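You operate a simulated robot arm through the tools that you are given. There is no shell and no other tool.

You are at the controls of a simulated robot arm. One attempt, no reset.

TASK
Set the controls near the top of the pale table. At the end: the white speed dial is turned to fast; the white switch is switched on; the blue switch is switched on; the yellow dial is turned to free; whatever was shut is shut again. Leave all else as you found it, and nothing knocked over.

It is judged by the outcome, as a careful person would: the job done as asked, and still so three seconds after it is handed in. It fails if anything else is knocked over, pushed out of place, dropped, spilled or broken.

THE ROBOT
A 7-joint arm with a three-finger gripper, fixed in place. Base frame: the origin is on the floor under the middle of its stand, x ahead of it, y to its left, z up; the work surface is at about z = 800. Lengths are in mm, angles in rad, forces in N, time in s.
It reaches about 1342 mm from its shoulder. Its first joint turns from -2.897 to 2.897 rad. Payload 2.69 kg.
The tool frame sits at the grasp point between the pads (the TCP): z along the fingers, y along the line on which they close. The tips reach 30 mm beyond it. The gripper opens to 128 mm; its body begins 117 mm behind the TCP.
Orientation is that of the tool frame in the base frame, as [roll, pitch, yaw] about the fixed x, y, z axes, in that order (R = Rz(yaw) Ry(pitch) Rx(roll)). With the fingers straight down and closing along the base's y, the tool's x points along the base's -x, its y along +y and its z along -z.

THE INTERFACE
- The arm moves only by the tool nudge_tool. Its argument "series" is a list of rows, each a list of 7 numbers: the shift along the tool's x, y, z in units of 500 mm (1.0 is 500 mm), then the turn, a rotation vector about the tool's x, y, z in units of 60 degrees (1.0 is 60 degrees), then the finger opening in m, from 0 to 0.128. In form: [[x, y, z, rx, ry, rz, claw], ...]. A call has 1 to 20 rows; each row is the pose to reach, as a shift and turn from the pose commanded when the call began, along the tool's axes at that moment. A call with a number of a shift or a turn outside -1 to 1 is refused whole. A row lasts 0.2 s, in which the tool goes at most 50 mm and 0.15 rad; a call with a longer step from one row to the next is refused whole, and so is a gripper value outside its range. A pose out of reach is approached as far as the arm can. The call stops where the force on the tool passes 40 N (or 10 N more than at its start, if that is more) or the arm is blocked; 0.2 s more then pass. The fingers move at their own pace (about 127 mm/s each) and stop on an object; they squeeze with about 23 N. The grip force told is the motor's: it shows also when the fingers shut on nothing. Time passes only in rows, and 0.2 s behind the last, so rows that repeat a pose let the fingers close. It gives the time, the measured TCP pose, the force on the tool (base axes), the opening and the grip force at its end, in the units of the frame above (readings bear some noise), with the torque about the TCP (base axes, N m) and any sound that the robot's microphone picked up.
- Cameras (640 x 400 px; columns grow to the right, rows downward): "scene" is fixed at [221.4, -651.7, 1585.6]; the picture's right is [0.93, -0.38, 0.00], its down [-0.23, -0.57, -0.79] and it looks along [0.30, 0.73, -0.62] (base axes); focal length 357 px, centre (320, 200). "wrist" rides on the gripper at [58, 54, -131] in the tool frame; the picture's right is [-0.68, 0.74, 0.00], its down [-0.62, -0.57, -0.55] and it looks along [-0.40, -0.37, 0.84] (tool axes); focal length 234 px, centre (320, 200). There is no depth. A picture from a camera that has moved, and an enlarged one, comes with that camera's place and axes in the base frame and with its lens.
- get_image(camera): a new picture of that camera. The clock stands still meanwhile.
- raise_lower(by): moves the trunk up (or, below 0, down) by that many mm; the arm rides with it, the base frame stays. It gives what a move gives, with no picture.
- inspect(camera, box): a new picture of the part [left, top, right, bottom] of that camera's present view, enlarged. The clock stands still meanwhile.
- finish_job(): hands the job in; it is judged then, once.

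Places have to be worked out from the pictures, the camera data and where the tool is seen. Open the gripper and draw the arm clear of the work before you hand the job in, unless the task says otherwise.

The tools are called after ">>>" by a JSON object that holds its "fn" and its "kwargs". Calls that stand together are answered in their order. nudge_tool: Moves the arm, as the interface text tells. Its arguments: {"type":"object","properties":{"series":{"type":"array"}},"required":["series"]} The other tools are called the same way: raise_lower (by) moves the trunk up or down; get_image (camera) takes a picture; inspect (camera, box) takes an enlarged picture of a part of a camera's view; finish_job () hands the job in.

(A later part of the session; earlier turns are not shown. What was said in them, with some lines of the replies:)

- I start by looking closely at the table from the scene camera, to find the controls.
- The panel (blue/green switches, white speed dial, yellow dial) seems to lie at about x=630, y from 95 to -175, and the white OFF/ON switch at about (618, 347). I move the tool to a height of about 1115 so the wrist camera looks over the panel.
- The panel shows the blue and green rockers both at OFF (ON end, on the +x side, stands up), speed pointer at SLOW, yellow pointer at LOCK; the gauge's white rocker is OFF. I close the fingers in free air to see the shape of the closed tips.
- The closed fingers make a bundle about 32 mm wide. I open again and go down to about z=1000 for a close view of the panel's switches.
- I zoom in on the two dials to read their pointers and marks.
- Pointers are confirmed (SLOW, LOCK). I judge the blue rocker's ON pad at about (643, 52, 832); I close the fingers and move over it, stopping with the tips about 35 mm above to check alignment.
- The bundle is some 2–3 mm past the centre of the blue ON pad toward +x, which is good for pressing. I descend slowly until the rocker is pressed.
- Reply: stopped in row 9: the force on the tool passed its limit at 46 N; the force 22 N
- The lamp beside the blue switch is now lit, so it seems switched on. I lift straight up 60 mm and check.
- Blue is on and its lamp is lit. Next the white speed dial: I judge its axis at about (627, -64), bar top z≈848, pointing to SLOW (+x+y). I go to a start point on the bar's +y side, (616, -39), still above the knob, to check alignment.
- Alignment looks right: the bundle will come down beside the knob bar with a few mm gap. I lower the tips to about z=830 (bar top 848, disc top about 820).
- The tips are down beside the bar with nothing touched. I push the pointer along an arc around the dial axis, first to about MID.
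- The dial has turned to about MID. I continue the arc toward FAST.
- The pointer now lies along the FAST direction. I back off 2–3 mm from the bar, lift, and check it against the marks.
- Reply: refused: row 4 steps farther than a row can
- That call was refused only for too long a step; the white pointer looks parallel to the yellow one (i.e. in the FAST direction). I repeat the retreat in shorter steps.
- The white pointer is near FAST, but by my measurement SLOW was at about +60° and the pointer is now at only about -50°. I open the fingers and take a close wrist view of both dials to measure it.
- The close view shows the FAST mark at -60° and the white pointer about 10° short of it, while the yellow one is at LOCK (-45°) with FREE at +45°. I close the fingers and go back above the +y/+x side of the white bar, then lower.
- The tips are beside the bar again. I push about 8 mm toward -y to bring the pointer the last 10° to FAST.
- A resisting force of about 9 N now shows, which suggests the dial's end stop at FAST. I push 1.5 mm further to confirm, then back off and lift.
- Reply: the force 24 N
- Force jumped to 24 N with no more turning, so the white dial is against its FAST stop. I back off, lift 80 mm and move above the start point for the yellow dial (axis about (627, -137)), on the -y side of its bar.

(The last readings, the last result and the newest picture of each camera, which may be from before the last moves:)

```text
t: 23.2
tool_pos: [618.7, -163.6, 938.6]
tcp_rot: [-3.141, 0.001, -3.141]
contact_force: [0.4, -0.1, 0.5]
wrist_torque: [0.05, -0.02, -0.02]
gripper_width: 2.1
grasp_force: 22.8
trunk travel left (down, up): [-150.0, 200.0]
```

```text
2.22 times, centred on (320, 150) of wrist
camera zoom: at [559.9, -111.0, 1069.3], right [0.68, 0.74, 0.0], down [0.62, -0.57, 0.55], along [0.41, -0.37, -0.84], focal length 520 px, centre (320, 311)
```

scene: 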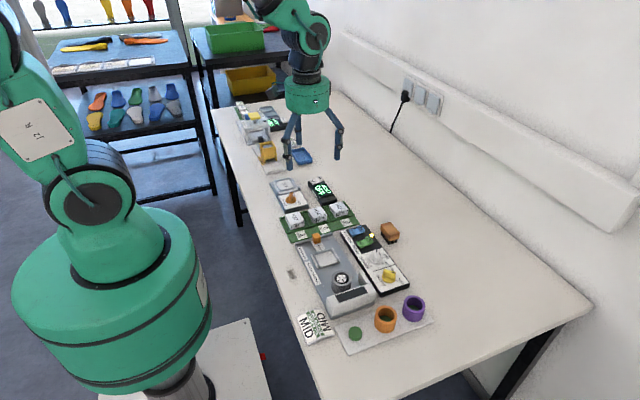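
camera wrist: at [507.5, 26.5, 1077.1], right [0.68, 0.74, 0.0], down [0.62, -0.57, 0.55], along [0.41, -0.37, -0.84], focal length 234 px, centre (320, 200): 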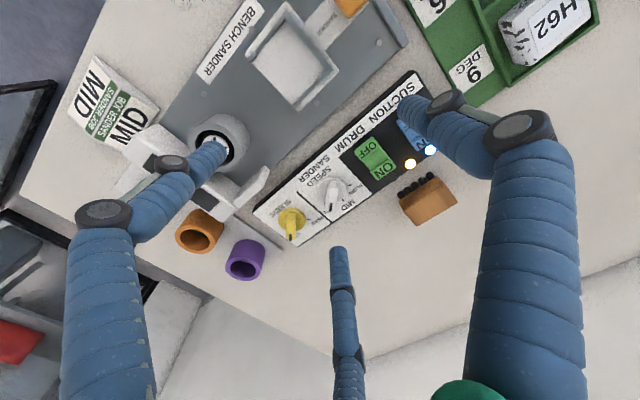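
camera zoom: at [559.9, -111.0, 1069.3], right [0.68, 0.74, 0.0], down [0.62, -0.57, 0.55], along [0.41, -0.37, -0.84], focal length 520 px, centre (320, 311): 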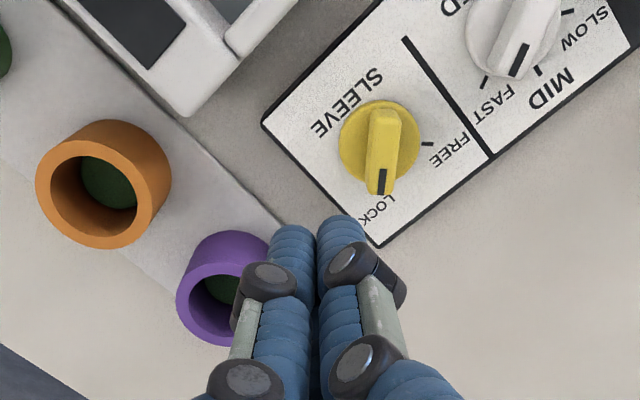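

The white pointer sits at FAST, and the landing spot beside the yellow bar is clear of the purple tube by about 15 mm. I lower the tips to z≈830.

>>> {"fn": "nudge_tool", "kwargs": {"series": [[0, 0, 0.05, 0, 0, 0, 0.0], [0, 0, 0.1, 0, 0, 0, 0.0], [0, 0, 0.13, 0, 0, 0, 0.0], [0, 0, 0.148, 0, 0, 0, 0.0], [0, 0, 0.16, 0, 0, 0, 0.0], [0, 0, 0.16, 0, 0, 0, 0.0]]}}

>>> {"fn": "inspect", "kwargs": {"camera": "scene", "box": [355, 230, 425, 300]}}

>>> {"fn": "inspect", "kwargs": {"camera": "wrist", "box": [220, 60, 420, 240]}}

```text
t: 24.6
tool_pos: [619.6, -162.7, 858.4]
tcp_rot: [3.141, 0.002, -3.141]
contact_force: [0.7, 1.4, -0.4]
wrist_torque: [0.01, 0.04, 0.0]
gripper_width: 2.3
grasp_force: 22.9
trunk travel left (down, up): [-150.0, 200.0]
```

```text
5.71 times, centred on (390, 265) of scene
camera zoom: at [221.4, -651.7, 1585.6], right [0.93, -0.38, 0.0], down [-0.23, -0.57, -0.79], along [0.3, 0.73, -0.62], focal length 2043 px, centre (-80, -171)
```

zoom: 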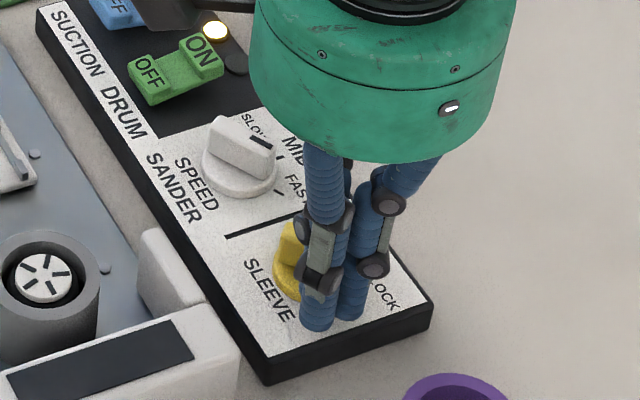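

```text
2.22 times, centred on (320, 150) of wrist
camera zoom: at [560.2, -109.3, 989.4], right [0.68, 0.74, 0.0], down [0.62, -0.57, 0.55], along [0.41, -0.37, -0.84], focal length 520 px, centre (320, 311)
```

zoom: 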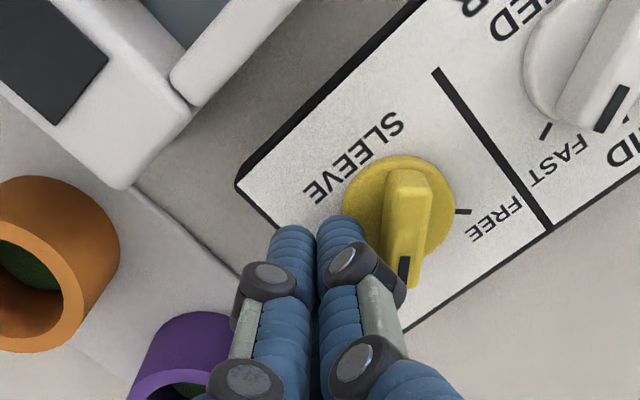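

The tips rest beside the yellow bar's -y side without contact. I push it counter-clockwise along an arc, first part-way.

>>> {"fn": "nudge_tool", "kwargs": {"series": [[-0.0056, 0.0044, 0, 0, 0, 0, 0.0], [-0.0115, 0.0039, 0, 0, 0, 0, 0.0], [-0.0174, 0.0034, 0, 0, 0, 0, 0.0], [-0.0224, 0.0034, 0, 0, 0, 0, 0.0], [-0.0274, 0.0034, 0, 0, 0, 0, 0.0], [-0.0324, 0.0044, 0, 0, 0, 0, 0.0], [-0.0374, 0.0054, 0, 0, 0, 0, 0.0], [-0.0454, 0.0094, 0, 0, 0, 0, 0.0], [-0.0522, 0.0142, 0, 0, 0, 0, 0.0]]}}

>>> {"fn": "inspect", "kwargs": {"camera": "scene", "box": [355, 230, 425, 300]}}

>>> {"fn": "inspect", "kwargs": {"camera": "wrist", "box": [220, 60, 420, 240]}}

```text
t: 26.6
tool_pos: [646.1, -153.4, 858.0]
tcp_rot: [-3.141, 0.001, -3.141]
contact_force: [0.0, -0.7, -0.5]
wrist_torque: [0.02, -0.02, 0.02]
gripper_width: 2.1
grasp_force: 23.0
trunk travel left (down, up): [-150.0, 200.0]
```

```text
5.71 times, centred on (390, 265) of scene
camera zoom: at [221.4, -651.7, 1585.6], right [0.93, -0.38, 0.0], down [-0.23, -0.57, -0.79], along [0.3, 0.73, -0.62], focal length 2043 px, centre (-80, -171)
```

zoom: 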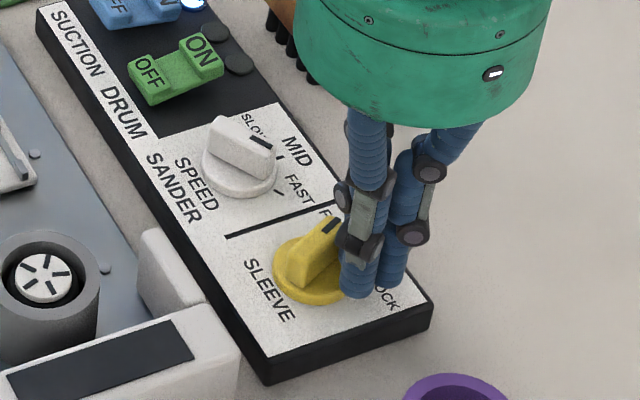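

```text
2.22 times, centred on (320, 150) of wrist
camera zoom: at [586.4, -100.5, 990.4], right [0.68, 0.74, 0.0], down [0.61, -0.57, 0.55], along [0.41, -0.37, -0.84], focal length 520 px, centre (320, 311)
```

zoom: 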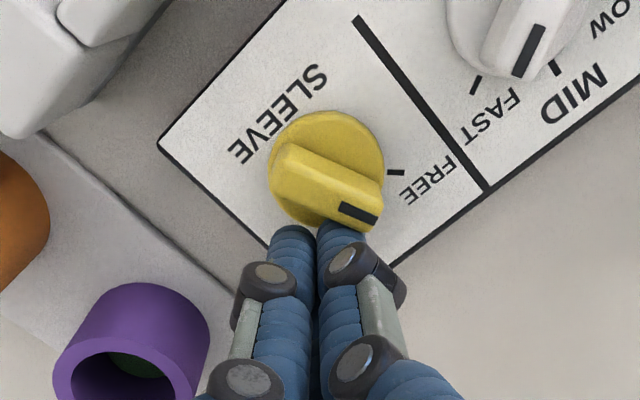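

The yellow pointer is about 15° past the middle and the lock lamp has gone out. I continue the arc to FREE.

>>> {"fn": "nudge_tool", "kwargs": {"series": [[-0.0021, 0.0031, 0, 0, 0, 0, 0.0], [-0.0042, 0.0062, 0, 0, 0, 0, 0.0], [-0.0058, 0.009, 0, 0, 0, 0, 0.0], [-0.0074, 0.012, 0, 0, 0, 0, 0.0], [-0.0086, 0.0156, 0, 0, 0, 0, 0.0], [-0.0098, 0.0192, 0, 0, 0, 0, 0.0], [-0.0106, 0.0226, 0, 0, 0, 0, 0.0], [-0.011, 0.0254, 0, 0, 0, 0, 0.0]]}}

>>> {"fn": "inspect", "kwargs": {"camera": "scene", "box": [355, 230, 425, 300]}}

>>> {"fn": "inspect", "kwargs": {"camera": "wrist", "box": [220, 60, 420, 240]}}

```text
t: 28.4
tool_pos: [652.0, -142.9, 859.3]
tcp_rot: [-3.141, 0.003, 3.141]
contact_force: [4.2, -9.2, -0.8]
wrist_torque: [-0.1, -0.07, 0.04]
gripper_width: 2.1
grasp_force: 22.9
trunk travel left (down, up): [-150.0, 200.0]
```

```text
5.71 times, centred on (390, 265) of scene
camera zoom: at [221.4, -651.7, 1585.6], right [0.93, -0.38, 0.0], down [-0.23, -0.57, -0.79], along [0.3, 0.73, -0.62], focal length 2043 px, centre (-80, -171)
```

zoom: 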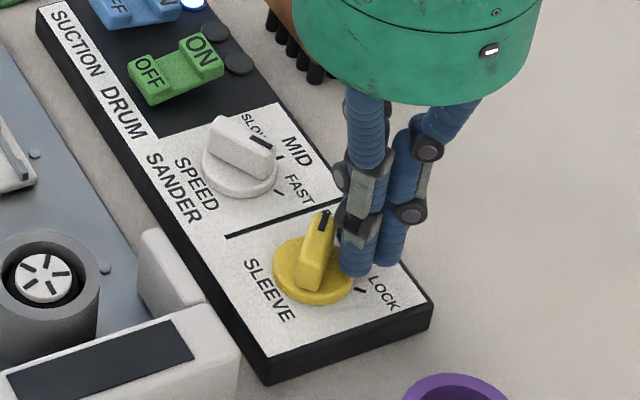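

```text
2.22 times, centred on (320, 150) of wrist
camera zoom: at [592.1, -89.7, 990.6], right [0.68, 0.74, 0.0], down [0.61, -0.57, 0.55], along [0.41, -0.37, -0.83], focal length 520 px, centre (320, 311)
```

zoom: 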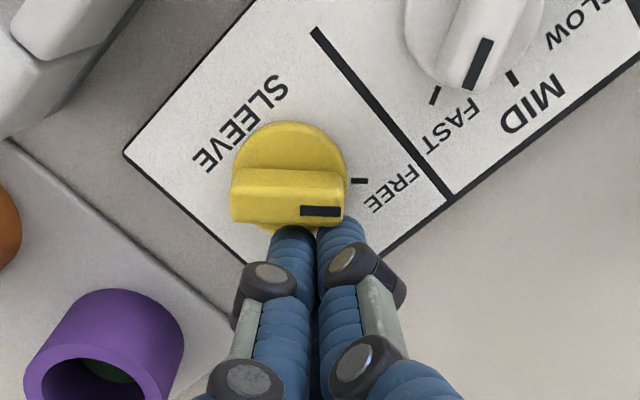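

The yellow pointer is parallel to the FREE mark and a 10 N reaction shows its stop. I back off in +x/-y, lift 90 mm, and check the panel.

>>> {"fn": "nudge_tool", "kwargs": {"series": [[-0.006, -0.01, 0, 0, 0, 0, 0.0], [-0.01, -0.016, 0, 0, 0, 0, 0.0], [-0.01, -0.016, -0.05, 0, 0, 0, 0.0], [-0.01, -0.016, -0.12, 0, 0, 0, 0.0], [0.03, 0.02, -0.19, 0, 0, 0, 0.0], [0.09, 0.06, -0.24, 0, 0, 0, 0.0], [0.16, 0.1, -0.28, 0, 0, 0, 0.0], [0.16, 0.1, -0.28, 0, 0, 0, 0.0]]}}

>>> {"fn": "inspect", "kwargs": {"camera": "scene", "box": [335, 215, 425, 300]}}

>>> {"fn": "get_image", "kwargs": {"camera": "wrist"}}

>>> {"fn": "get_image", "kwargs": {"camera": "scene"}}

```text
t: 30.2
tool_pos: [568.7, -90.0, 999.1]
tcp_rot: [-3.14, 0.003, -3.141]
contact_force: [-0.9, 0.3, 0.8]
wrist_torque: [-0.01, -0.07, -0.01]
gripper_width: 2.1
grasp_force: 22.9
trunk travel left (down, up): [-150.0, 200.0]
```

```text
4.71 times, centred on (380, 258) of scene
camera zoom: at [221.4, -651.7, 1585.6], right [0.93, -0.38, 0.0], down [-0.23, -0.57, -0.79], along [0.3, 0.73, -0.62], focal length 1682 px, centre (38, -71)
```

zoom: 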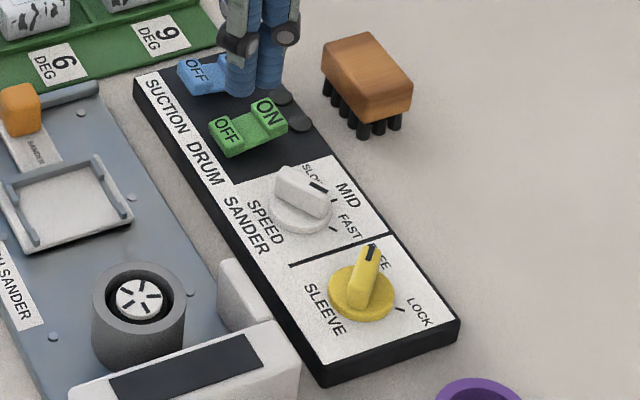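

```text
taken
camera wrist: at [508.9, -36.5, 1130.7], right [0.68, 0.74, 0.0], down [0.61, -0.57, 0.55], along [0.41, -0.37, -0.84], focal length 234 px, centre (320, 200)
```

wrist: 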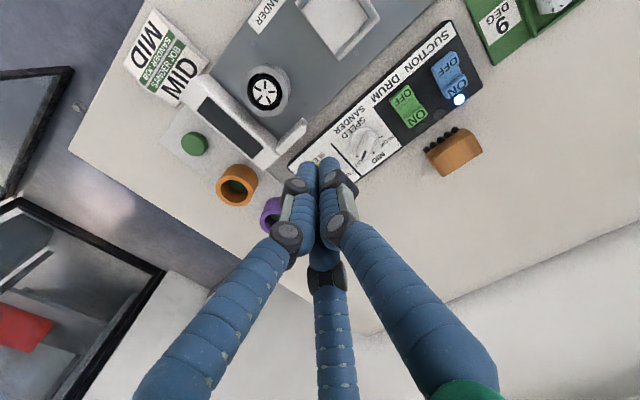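

```text
taken
```

scene: 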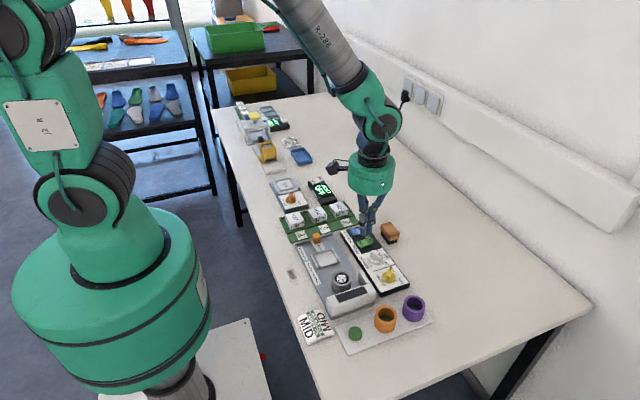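

Speed at FAST, sleeve at FREE, blue on with its lamp lit. Now I travel at safe height toward the gauge with the white OFF/ON switch (about (628, 353)), opening the fingers for a clear camera view.

>>> {"fn": "nudge_tool", "kwargs": {"series": [[0.005, 0.083, 0, 0, 0, 0, 0.128], [0.01, 0.166, 0, 0, 0, 0, 0.128], [0.015, 0.249, 0, 0, 0, 0, 0.128], [0.02, 0.332, 0, 0, 0, 0, 0.128], [0.025, 0.415, 0, 0, 0, 0, 0.128], [0.03, 0.498, 0, 0, 0, 0, 0.128], [0.035, 0.581, 0, 0, 0, 0, 0.128], [0.04, 0.664, 0, 0, 0, 0, 0.128], [0.045, 0.747, 0, 0, 0, 0, 0.128], [0.05, 0.83, 0, 0, 0, 0, 0.128], [0.055, 0.92, 0, 0, 0, 0, 0.128], [0.055, 0.92, 0, 0, 0, 0, 0.128]]}}

>>> {"fn": "get_image", "kwargs": {"camera": "wrist"}}

>>> {"fn": "inspect", "kwargs": {"camera": "wrist", "box": [270, 100, 430, 220]}}

>>> {"fn": "inspect", "kwargs": {"camera": "scene", "box": [335, 215, 425, 300]}}

```text
t: 32.8
tool_pos: [541.6, 370.5, 1000.6]
tcp_rot: [-3.141, 0.003, -3.14]
contact_force: [0.1, -0.3, -0.8]
wrist_torque: [-0.06, -0.03, -0.03]
gripper_width: 128.1
grasp_force: 0.1
trunk travel left (down, up): [-150.0, 200.0]
```

```text
taken
camera wrist: at [483.1, 423.8, 1130.8], right [0.68, 0.74, 0.0], down [0.61, -0.57, 0.55], along [0.41, -0.37, -0.84], focal length 234 px, centre (320, 200)
```

wrist: 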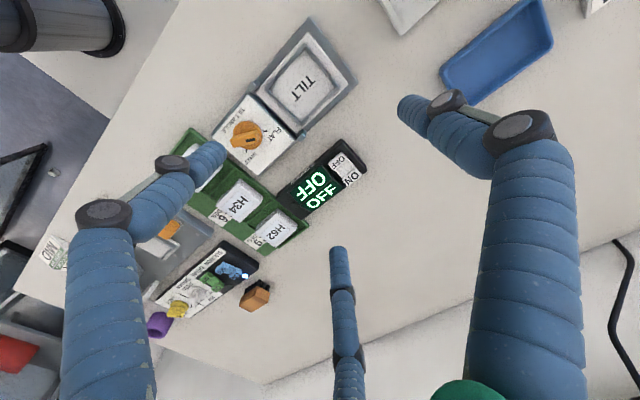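

```text
3.33 times, centred on (350, 160) of wrist
camera zoom: at [483.1, 423.8, 1130.8], right [0.68, 0.74, 0.0], down [0.61, -0.57, 0.55], along [0.41, -0.37, -0.84], focal length 781 px, centre (220, 333)
```

zoom: 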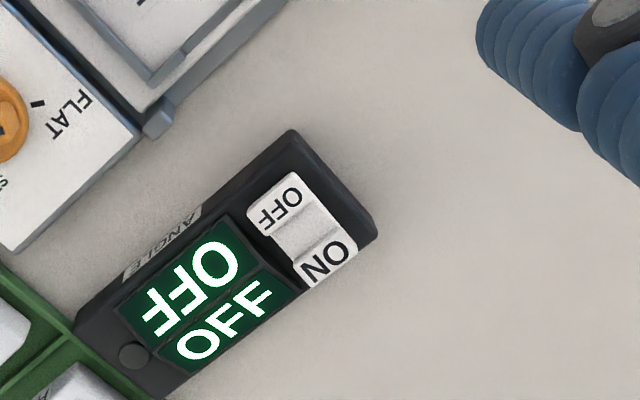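

```text
4.71 times, centred on (380, 258) of scene
camera zoom: at [221.4, -651.7, 1585.6], right [0.93, -0.38, 0.0], down [-0.23, -0.57, -0.79], along [0.3, 0.73, -0.62], focal length 1682 px, centre (38, -71)
```

zoom: 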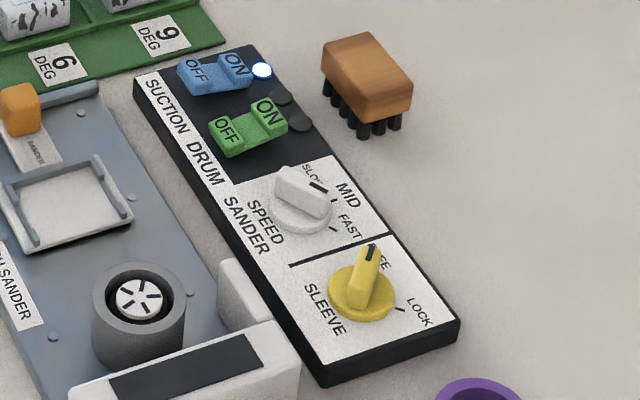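

The white rocker's centre looks to be at about (614, 350) with its ON pad near (628, 350, 838); nothing covers it. I close the fingers and go above the ON pad, tips about 35 mm over it, to check.

>>> {"fn": "nudge_tool", "kwargs": {"series": [[-0.06, -0.011, 0, 0, 0, 0, 0.0], [-0.12, -0.022, 0, 0, 0, 0, 0.0], [-0.1744, -0.033, 0, 0, 0, 0, 0.0], [-0.1744, -0.033, 0.05, 0, 0, 0, 0.0], [-0.1744, -0.033, 0.11, 0, 0, 0, 0.0], [-0.1744, -0.033, 0.16, 0, 0, 0, 0.0], [-0.1744, -0.033, 0.19, 0, 0, 0, 0.0], [-0.1744, -0.033, 0.19, 0, 0, 0, 0.0]]}}

>>> {"fn": "inspect", "kwargs": {"camera": "scene", "box": [275, 140, 375, 220]}}

>>> {"fn": "inspect", "kwargs": {"camera": "wrist", "box": [220, 60, 420, 240]}}

```text
t: 34.6
tool_pos: [631.3, 352.1, 901.4]
tcp_rot: [3.141, 0.001, 3.141]
contact_force: [-0.4, 0.5, -0.2]
wrist_torque: [0.02, 0.04, 0.0]
gripper_width: 2.1
grasp_force: 22.8
trunk travel left (down, up): [-150.0, 200.0]
```

```text
5.00 times, centred on (325, 180) of scene
camera zoom: at [221.4, -651.7, 1585.6], right [0.93, -0.38, 0.0], down [-0.23, -0.57, -0.79], along [0.3, 0.73, -0.62], focal length 1787 px, centre (295, 300)
```

zoom: 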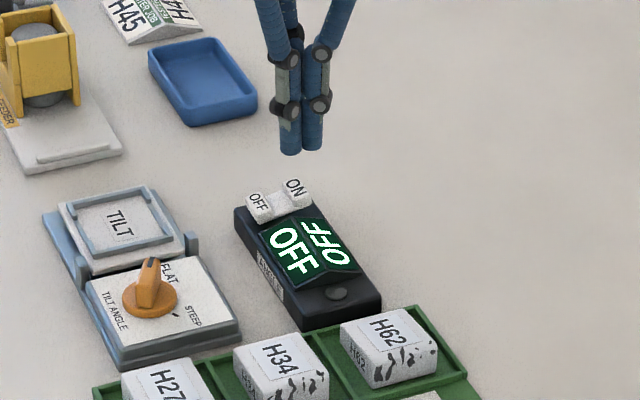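

```text
2.22 times, centred on (320, 150) of wrist
camera zoom: at [571.0, 405.5, 1033.1], right [0.68, 0.74, 0.0], down [0.62, -0.57, 0.55], along [0.41, -0.37, -0.84], focal length 520 px, centre (320, 311)
```

zoom: 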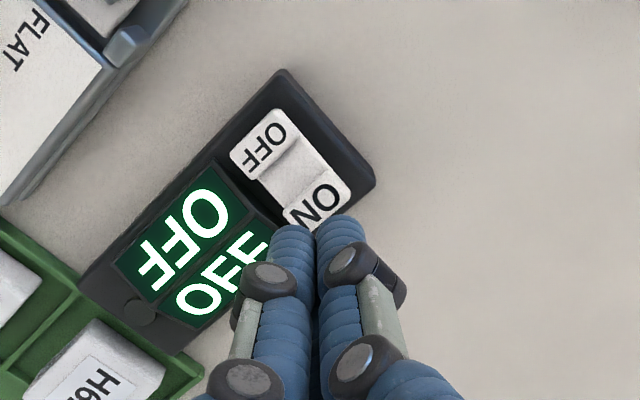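

Alignment matches that of the blue press. I descend slowly onto the white ON pad.

>>> {"fn": "nudge_tool", "kwargs": {"series": [[0, 0, 0.03, 0, 0, 0, 0.0], [0, 0, 0.05, 0, 0, 0, 0.0], [0, 0, 0.058, 0, 0, 0, 0.0], [0, 0, 0.064, 0, 0, 0, 0.0], [0, 0, 0.07, 0, 0, 0, 0.0], [0, 0, 0.075, 0, 0, 0, 0.0], [0, 0, 0.08, 0, 0, 0, 0.0], [0, 0, 0.084, 0, 0, 0, 0.0]]}}

>>> {"fn": "inspect", "kwargs": {"camera": "scene", "box": [275, 140, 375, 220]}}

```text
t: 36.4
tool_pos: [628.5, 351.4, 861.9]
tcp_rot: [3.141, 0.003, -3.141]
contact_force: [-0.5, -0.7, 4.7]
wrist_torque: [0.04, 0.03, 0.05]
gripper_width: 2.1
grasp_force: 23.0
trunk travel left (down, up): [-150.0, 200.0]
```

```text
5.00 times, centred on (325, 180) of scene
camera zoom: at [221.4, -651.7, 1585.6], right [0.93, -0.38, 0.0], down [-0.23, -0.57, -0.79], along [0.3, 0.73, -0.62], focal length 1787 px, centre (295, 300)
```

zoom: 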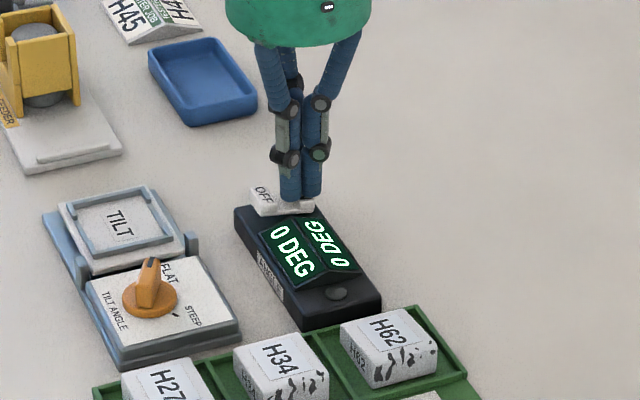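

The display changed to "0 DEG", so the white switch is on. I press 2 mm more to make sure it is fully over, then lift straight up.

>>> {"fn": "nudge_tool", "kwargs": {"series": [[0, 0, 0.003, 0, 0, 0, 0.0], [0, 0, 0.005, 0, 0, 0, 0.0], [0, 0, -0.01, 0, 0, 0, 0.0], [0, 0, -0.05, 0, 0, 0, 0.0], [0, 0, -0.12, 0, 0, 0, 0.0], [0, 0, -0.2, 0, 0, 0, 0.0], [0, 0, -0.28, 0, 0, 0, 0.0], [0, 0, -0.28, 0, 0, 0, 0.0]]}}

>>> {"fn": "inspect", "kwargs": {"camera": "scene", "box": [265, 165, 425, 265]}}

>>> {"fn": "inspect", "kwargs": {"camera": "scene", "box": [220, 90, 340, 165]}}

>>> {"fn": "get_image", "kwargs": {"camera": "wrist"}}

```text
t: 38.2
tool_pos: [630.7, 353.1, 1002.1]
tcp_rot: [-3.141, 0.002, 3.14]
contact_force: [-0.6, -0.4, 0.3]
wrist_torque: [0.01, -0.04, -0.01]
gripper_width: 2.0
grasp_force: 31.6
trunk travel left (down, up): [-150.0, 200.0]
```

```text
4.00 times, centred on (345, 215) of scene
camera zoom: at [221.4, -651.7, 1585.6], right [0.93, -0.38, 0.0], down [-0.23, -0.57, -0.79], along [0.3, 0.73, -0.62], focal length 1430 px, centre (220, 140)
```

zoom: 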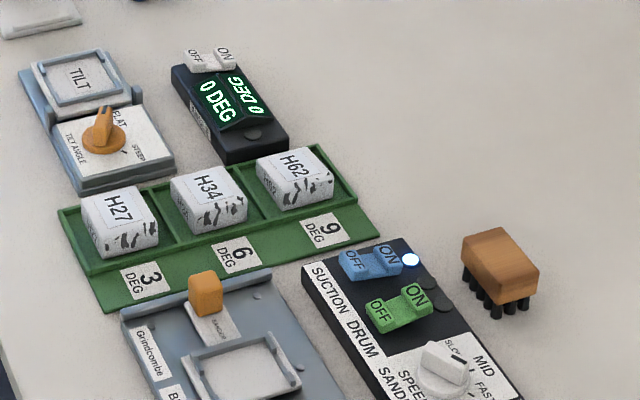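

```text
5.33 times, centred on (280, 128) of scene
camera zoom: at [221.4, -651.7, 1585.6], right [0.93, -0.38, 0.0], down [-0.23, -0.57, -0.79], along [0.3, 0.73, -0.62], focal length 1906 px, centre (533, 587)
```

zoom: 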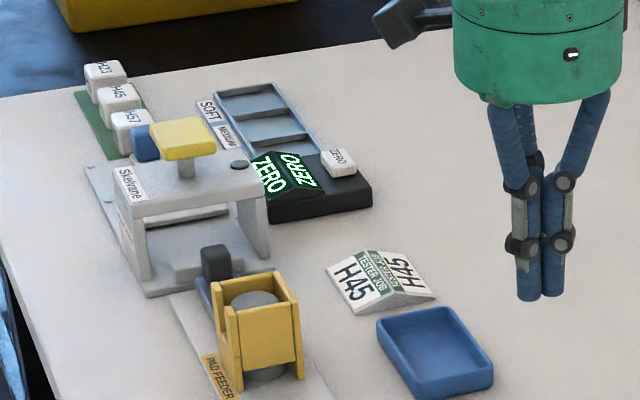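

```text
taken
camera wrist: at [571.2, 405.3, 1133.1], right [0.68, 0.74, 0.0], down [0.62, -0.57, 0.55], along [0.41, -0.37, -0.84], focal length 234 px, centre (320, 200)
```

wrist: 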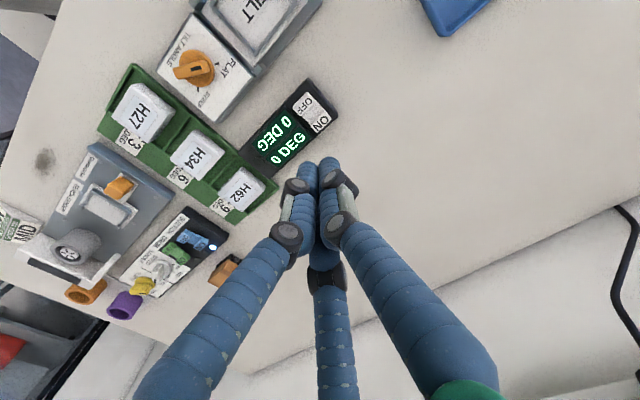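

All four controls read as asked: display "0 DEG", blue lamp lit, speed FAST, sleeve FREE. I open the gripper and draw the arm up and away toward its starting place, then check everything once more.

>>> {"fn": "nudge_tool", "kwargs": {"series": [[-0.03, -0.02, -0.06, 0, 0, 0, 0.03], [-0.08, -0.05, -0.12, 0, 0, 0, 0.07], [-0.13, -0.08, -0.18, 0, 0, 0, 0.128], [-0.18, -0.11, -0.22, 0, 0, 0, 0.128], [-0.22, -0.14, -0.25, 0, 0, 0, 0.128], [-0.254, -0.174, -0.25, 0, 0, 0, 0.128], [-0.254, -0.174, -0.25, 0, 0, 0, 0.128], [-0.254, -0.174, -0.25, 0, 0, 0, 0.128]]}}

>>> {"fn": "get_image", "kwargs": {"camera": "scene"}}

>>> {"fn": "inspect", "kwargs": {"camera": "scene", "box": [335, 215, 425, 300]}}

>>> {"fn": "inspect", "kwargs": {"camera": "scene", "box": [265, 170, 365, 245]}}

>>> {"fn": "inspect", "kwargs": {"camera": "scene", "box": [280, 220, 440, 360]}}

```text
t: 40.0
tool_pos: [757.1, 267.3, 1126.6]
tcp_rot: [-3.142, 0.003, 3.141]
contact_force: [-0.4, 0.3, 0.8]
wrist_torque: [0.02, -0.03, -0.01]
gripper_width: 128.1
grasp_force: 0.0
trunk travel left (down, up): [-150.0, 200.0]
```

```text
taken
```

scene: 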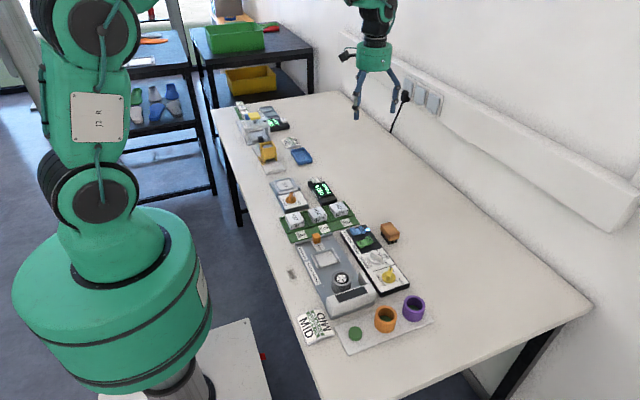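

```text
4.71 times, centred on (380, 258) of scene
camera zoom: at [221.4, -651.7, 1585.6], right [0.93, -0.38, 0.0], down [-0.23, -0.57, -0.79], along [0.3, 0.73, -0.62], focal length 1682 px, centre (38, -71)
```

zoom: 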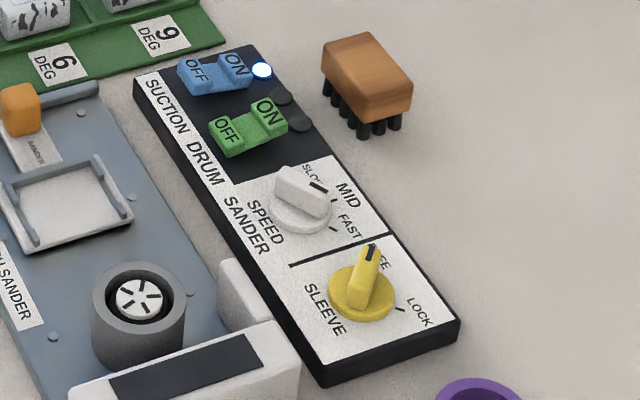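

```text
5.33 times, centred on (315, 208) of scene
camera zoom: at [221.4, -651.7, 1585.6], right [0.93, -0.38, 0.0], down [-0.23, -0.57, -0.79], along [0.3, 0.73, -0.62], focal length 1906 px, centre (347, 160)
```

zoom: 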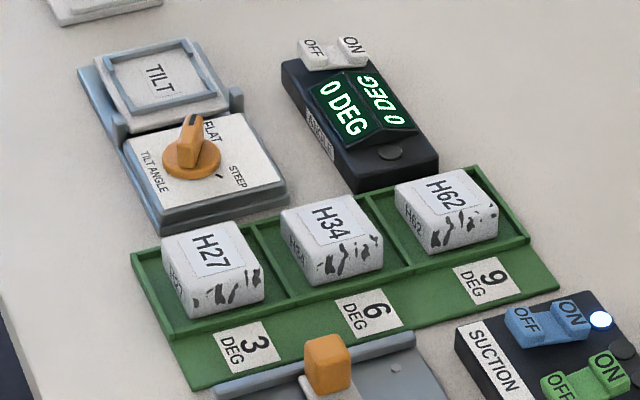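

```text
2.86 times, centred on (360, 290) of scene
camera zoom: at [221.4, -651.7, 1585.6], right [0.93, -0.38, 0.0], down [-0.23, -0.57, -0.79], along [0.3, 0.73, -0.62], focal length 1021 px, centre (206, -57)
```

zoom: 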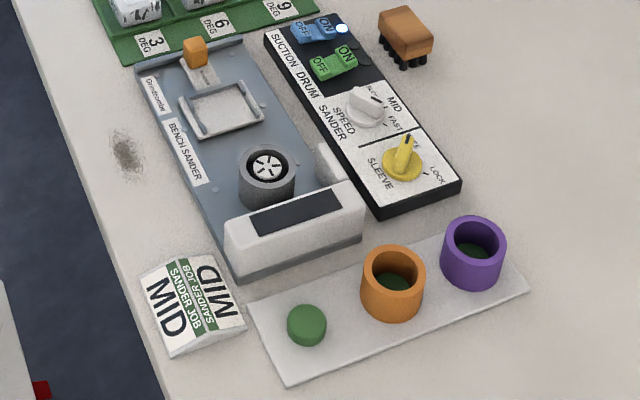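

The final pictures show speed at FAST, sleeve at FREE, and the blue switch on with its lamp lit. The white switch is on with the gauge reading "0 DEG". The green switch and all other objects are where they were, nothing was opened, and the arm is clear with the gripper open, so I hand the job in.

>>> {"fn": "finish_job", "kwargs": {}}

```text
The job is handed in.
```

I set all four controls as asked and handed the job in; I have not seen the judge's result. The last pictures before hand-in show:

- **White speed dial:** turned from SLOW to FAST, up against its end stop.
- **White switch:** on; the gauge display changed from "OFF" to "0 DEG".
- **Blue switch:** on, with its lamp lit.
- **Yellow dial:** turned from LOCK to FREE. The lit lamp beside the switches went out as it turned.

I did not have to open anything, so there was nothing to shut again. The green switch and the other objects look unmoved. The arm is back near its starting place with the gripper open.

The "SANDER JOB" card on the table says MID, while the task asked for fast. I followed the task.
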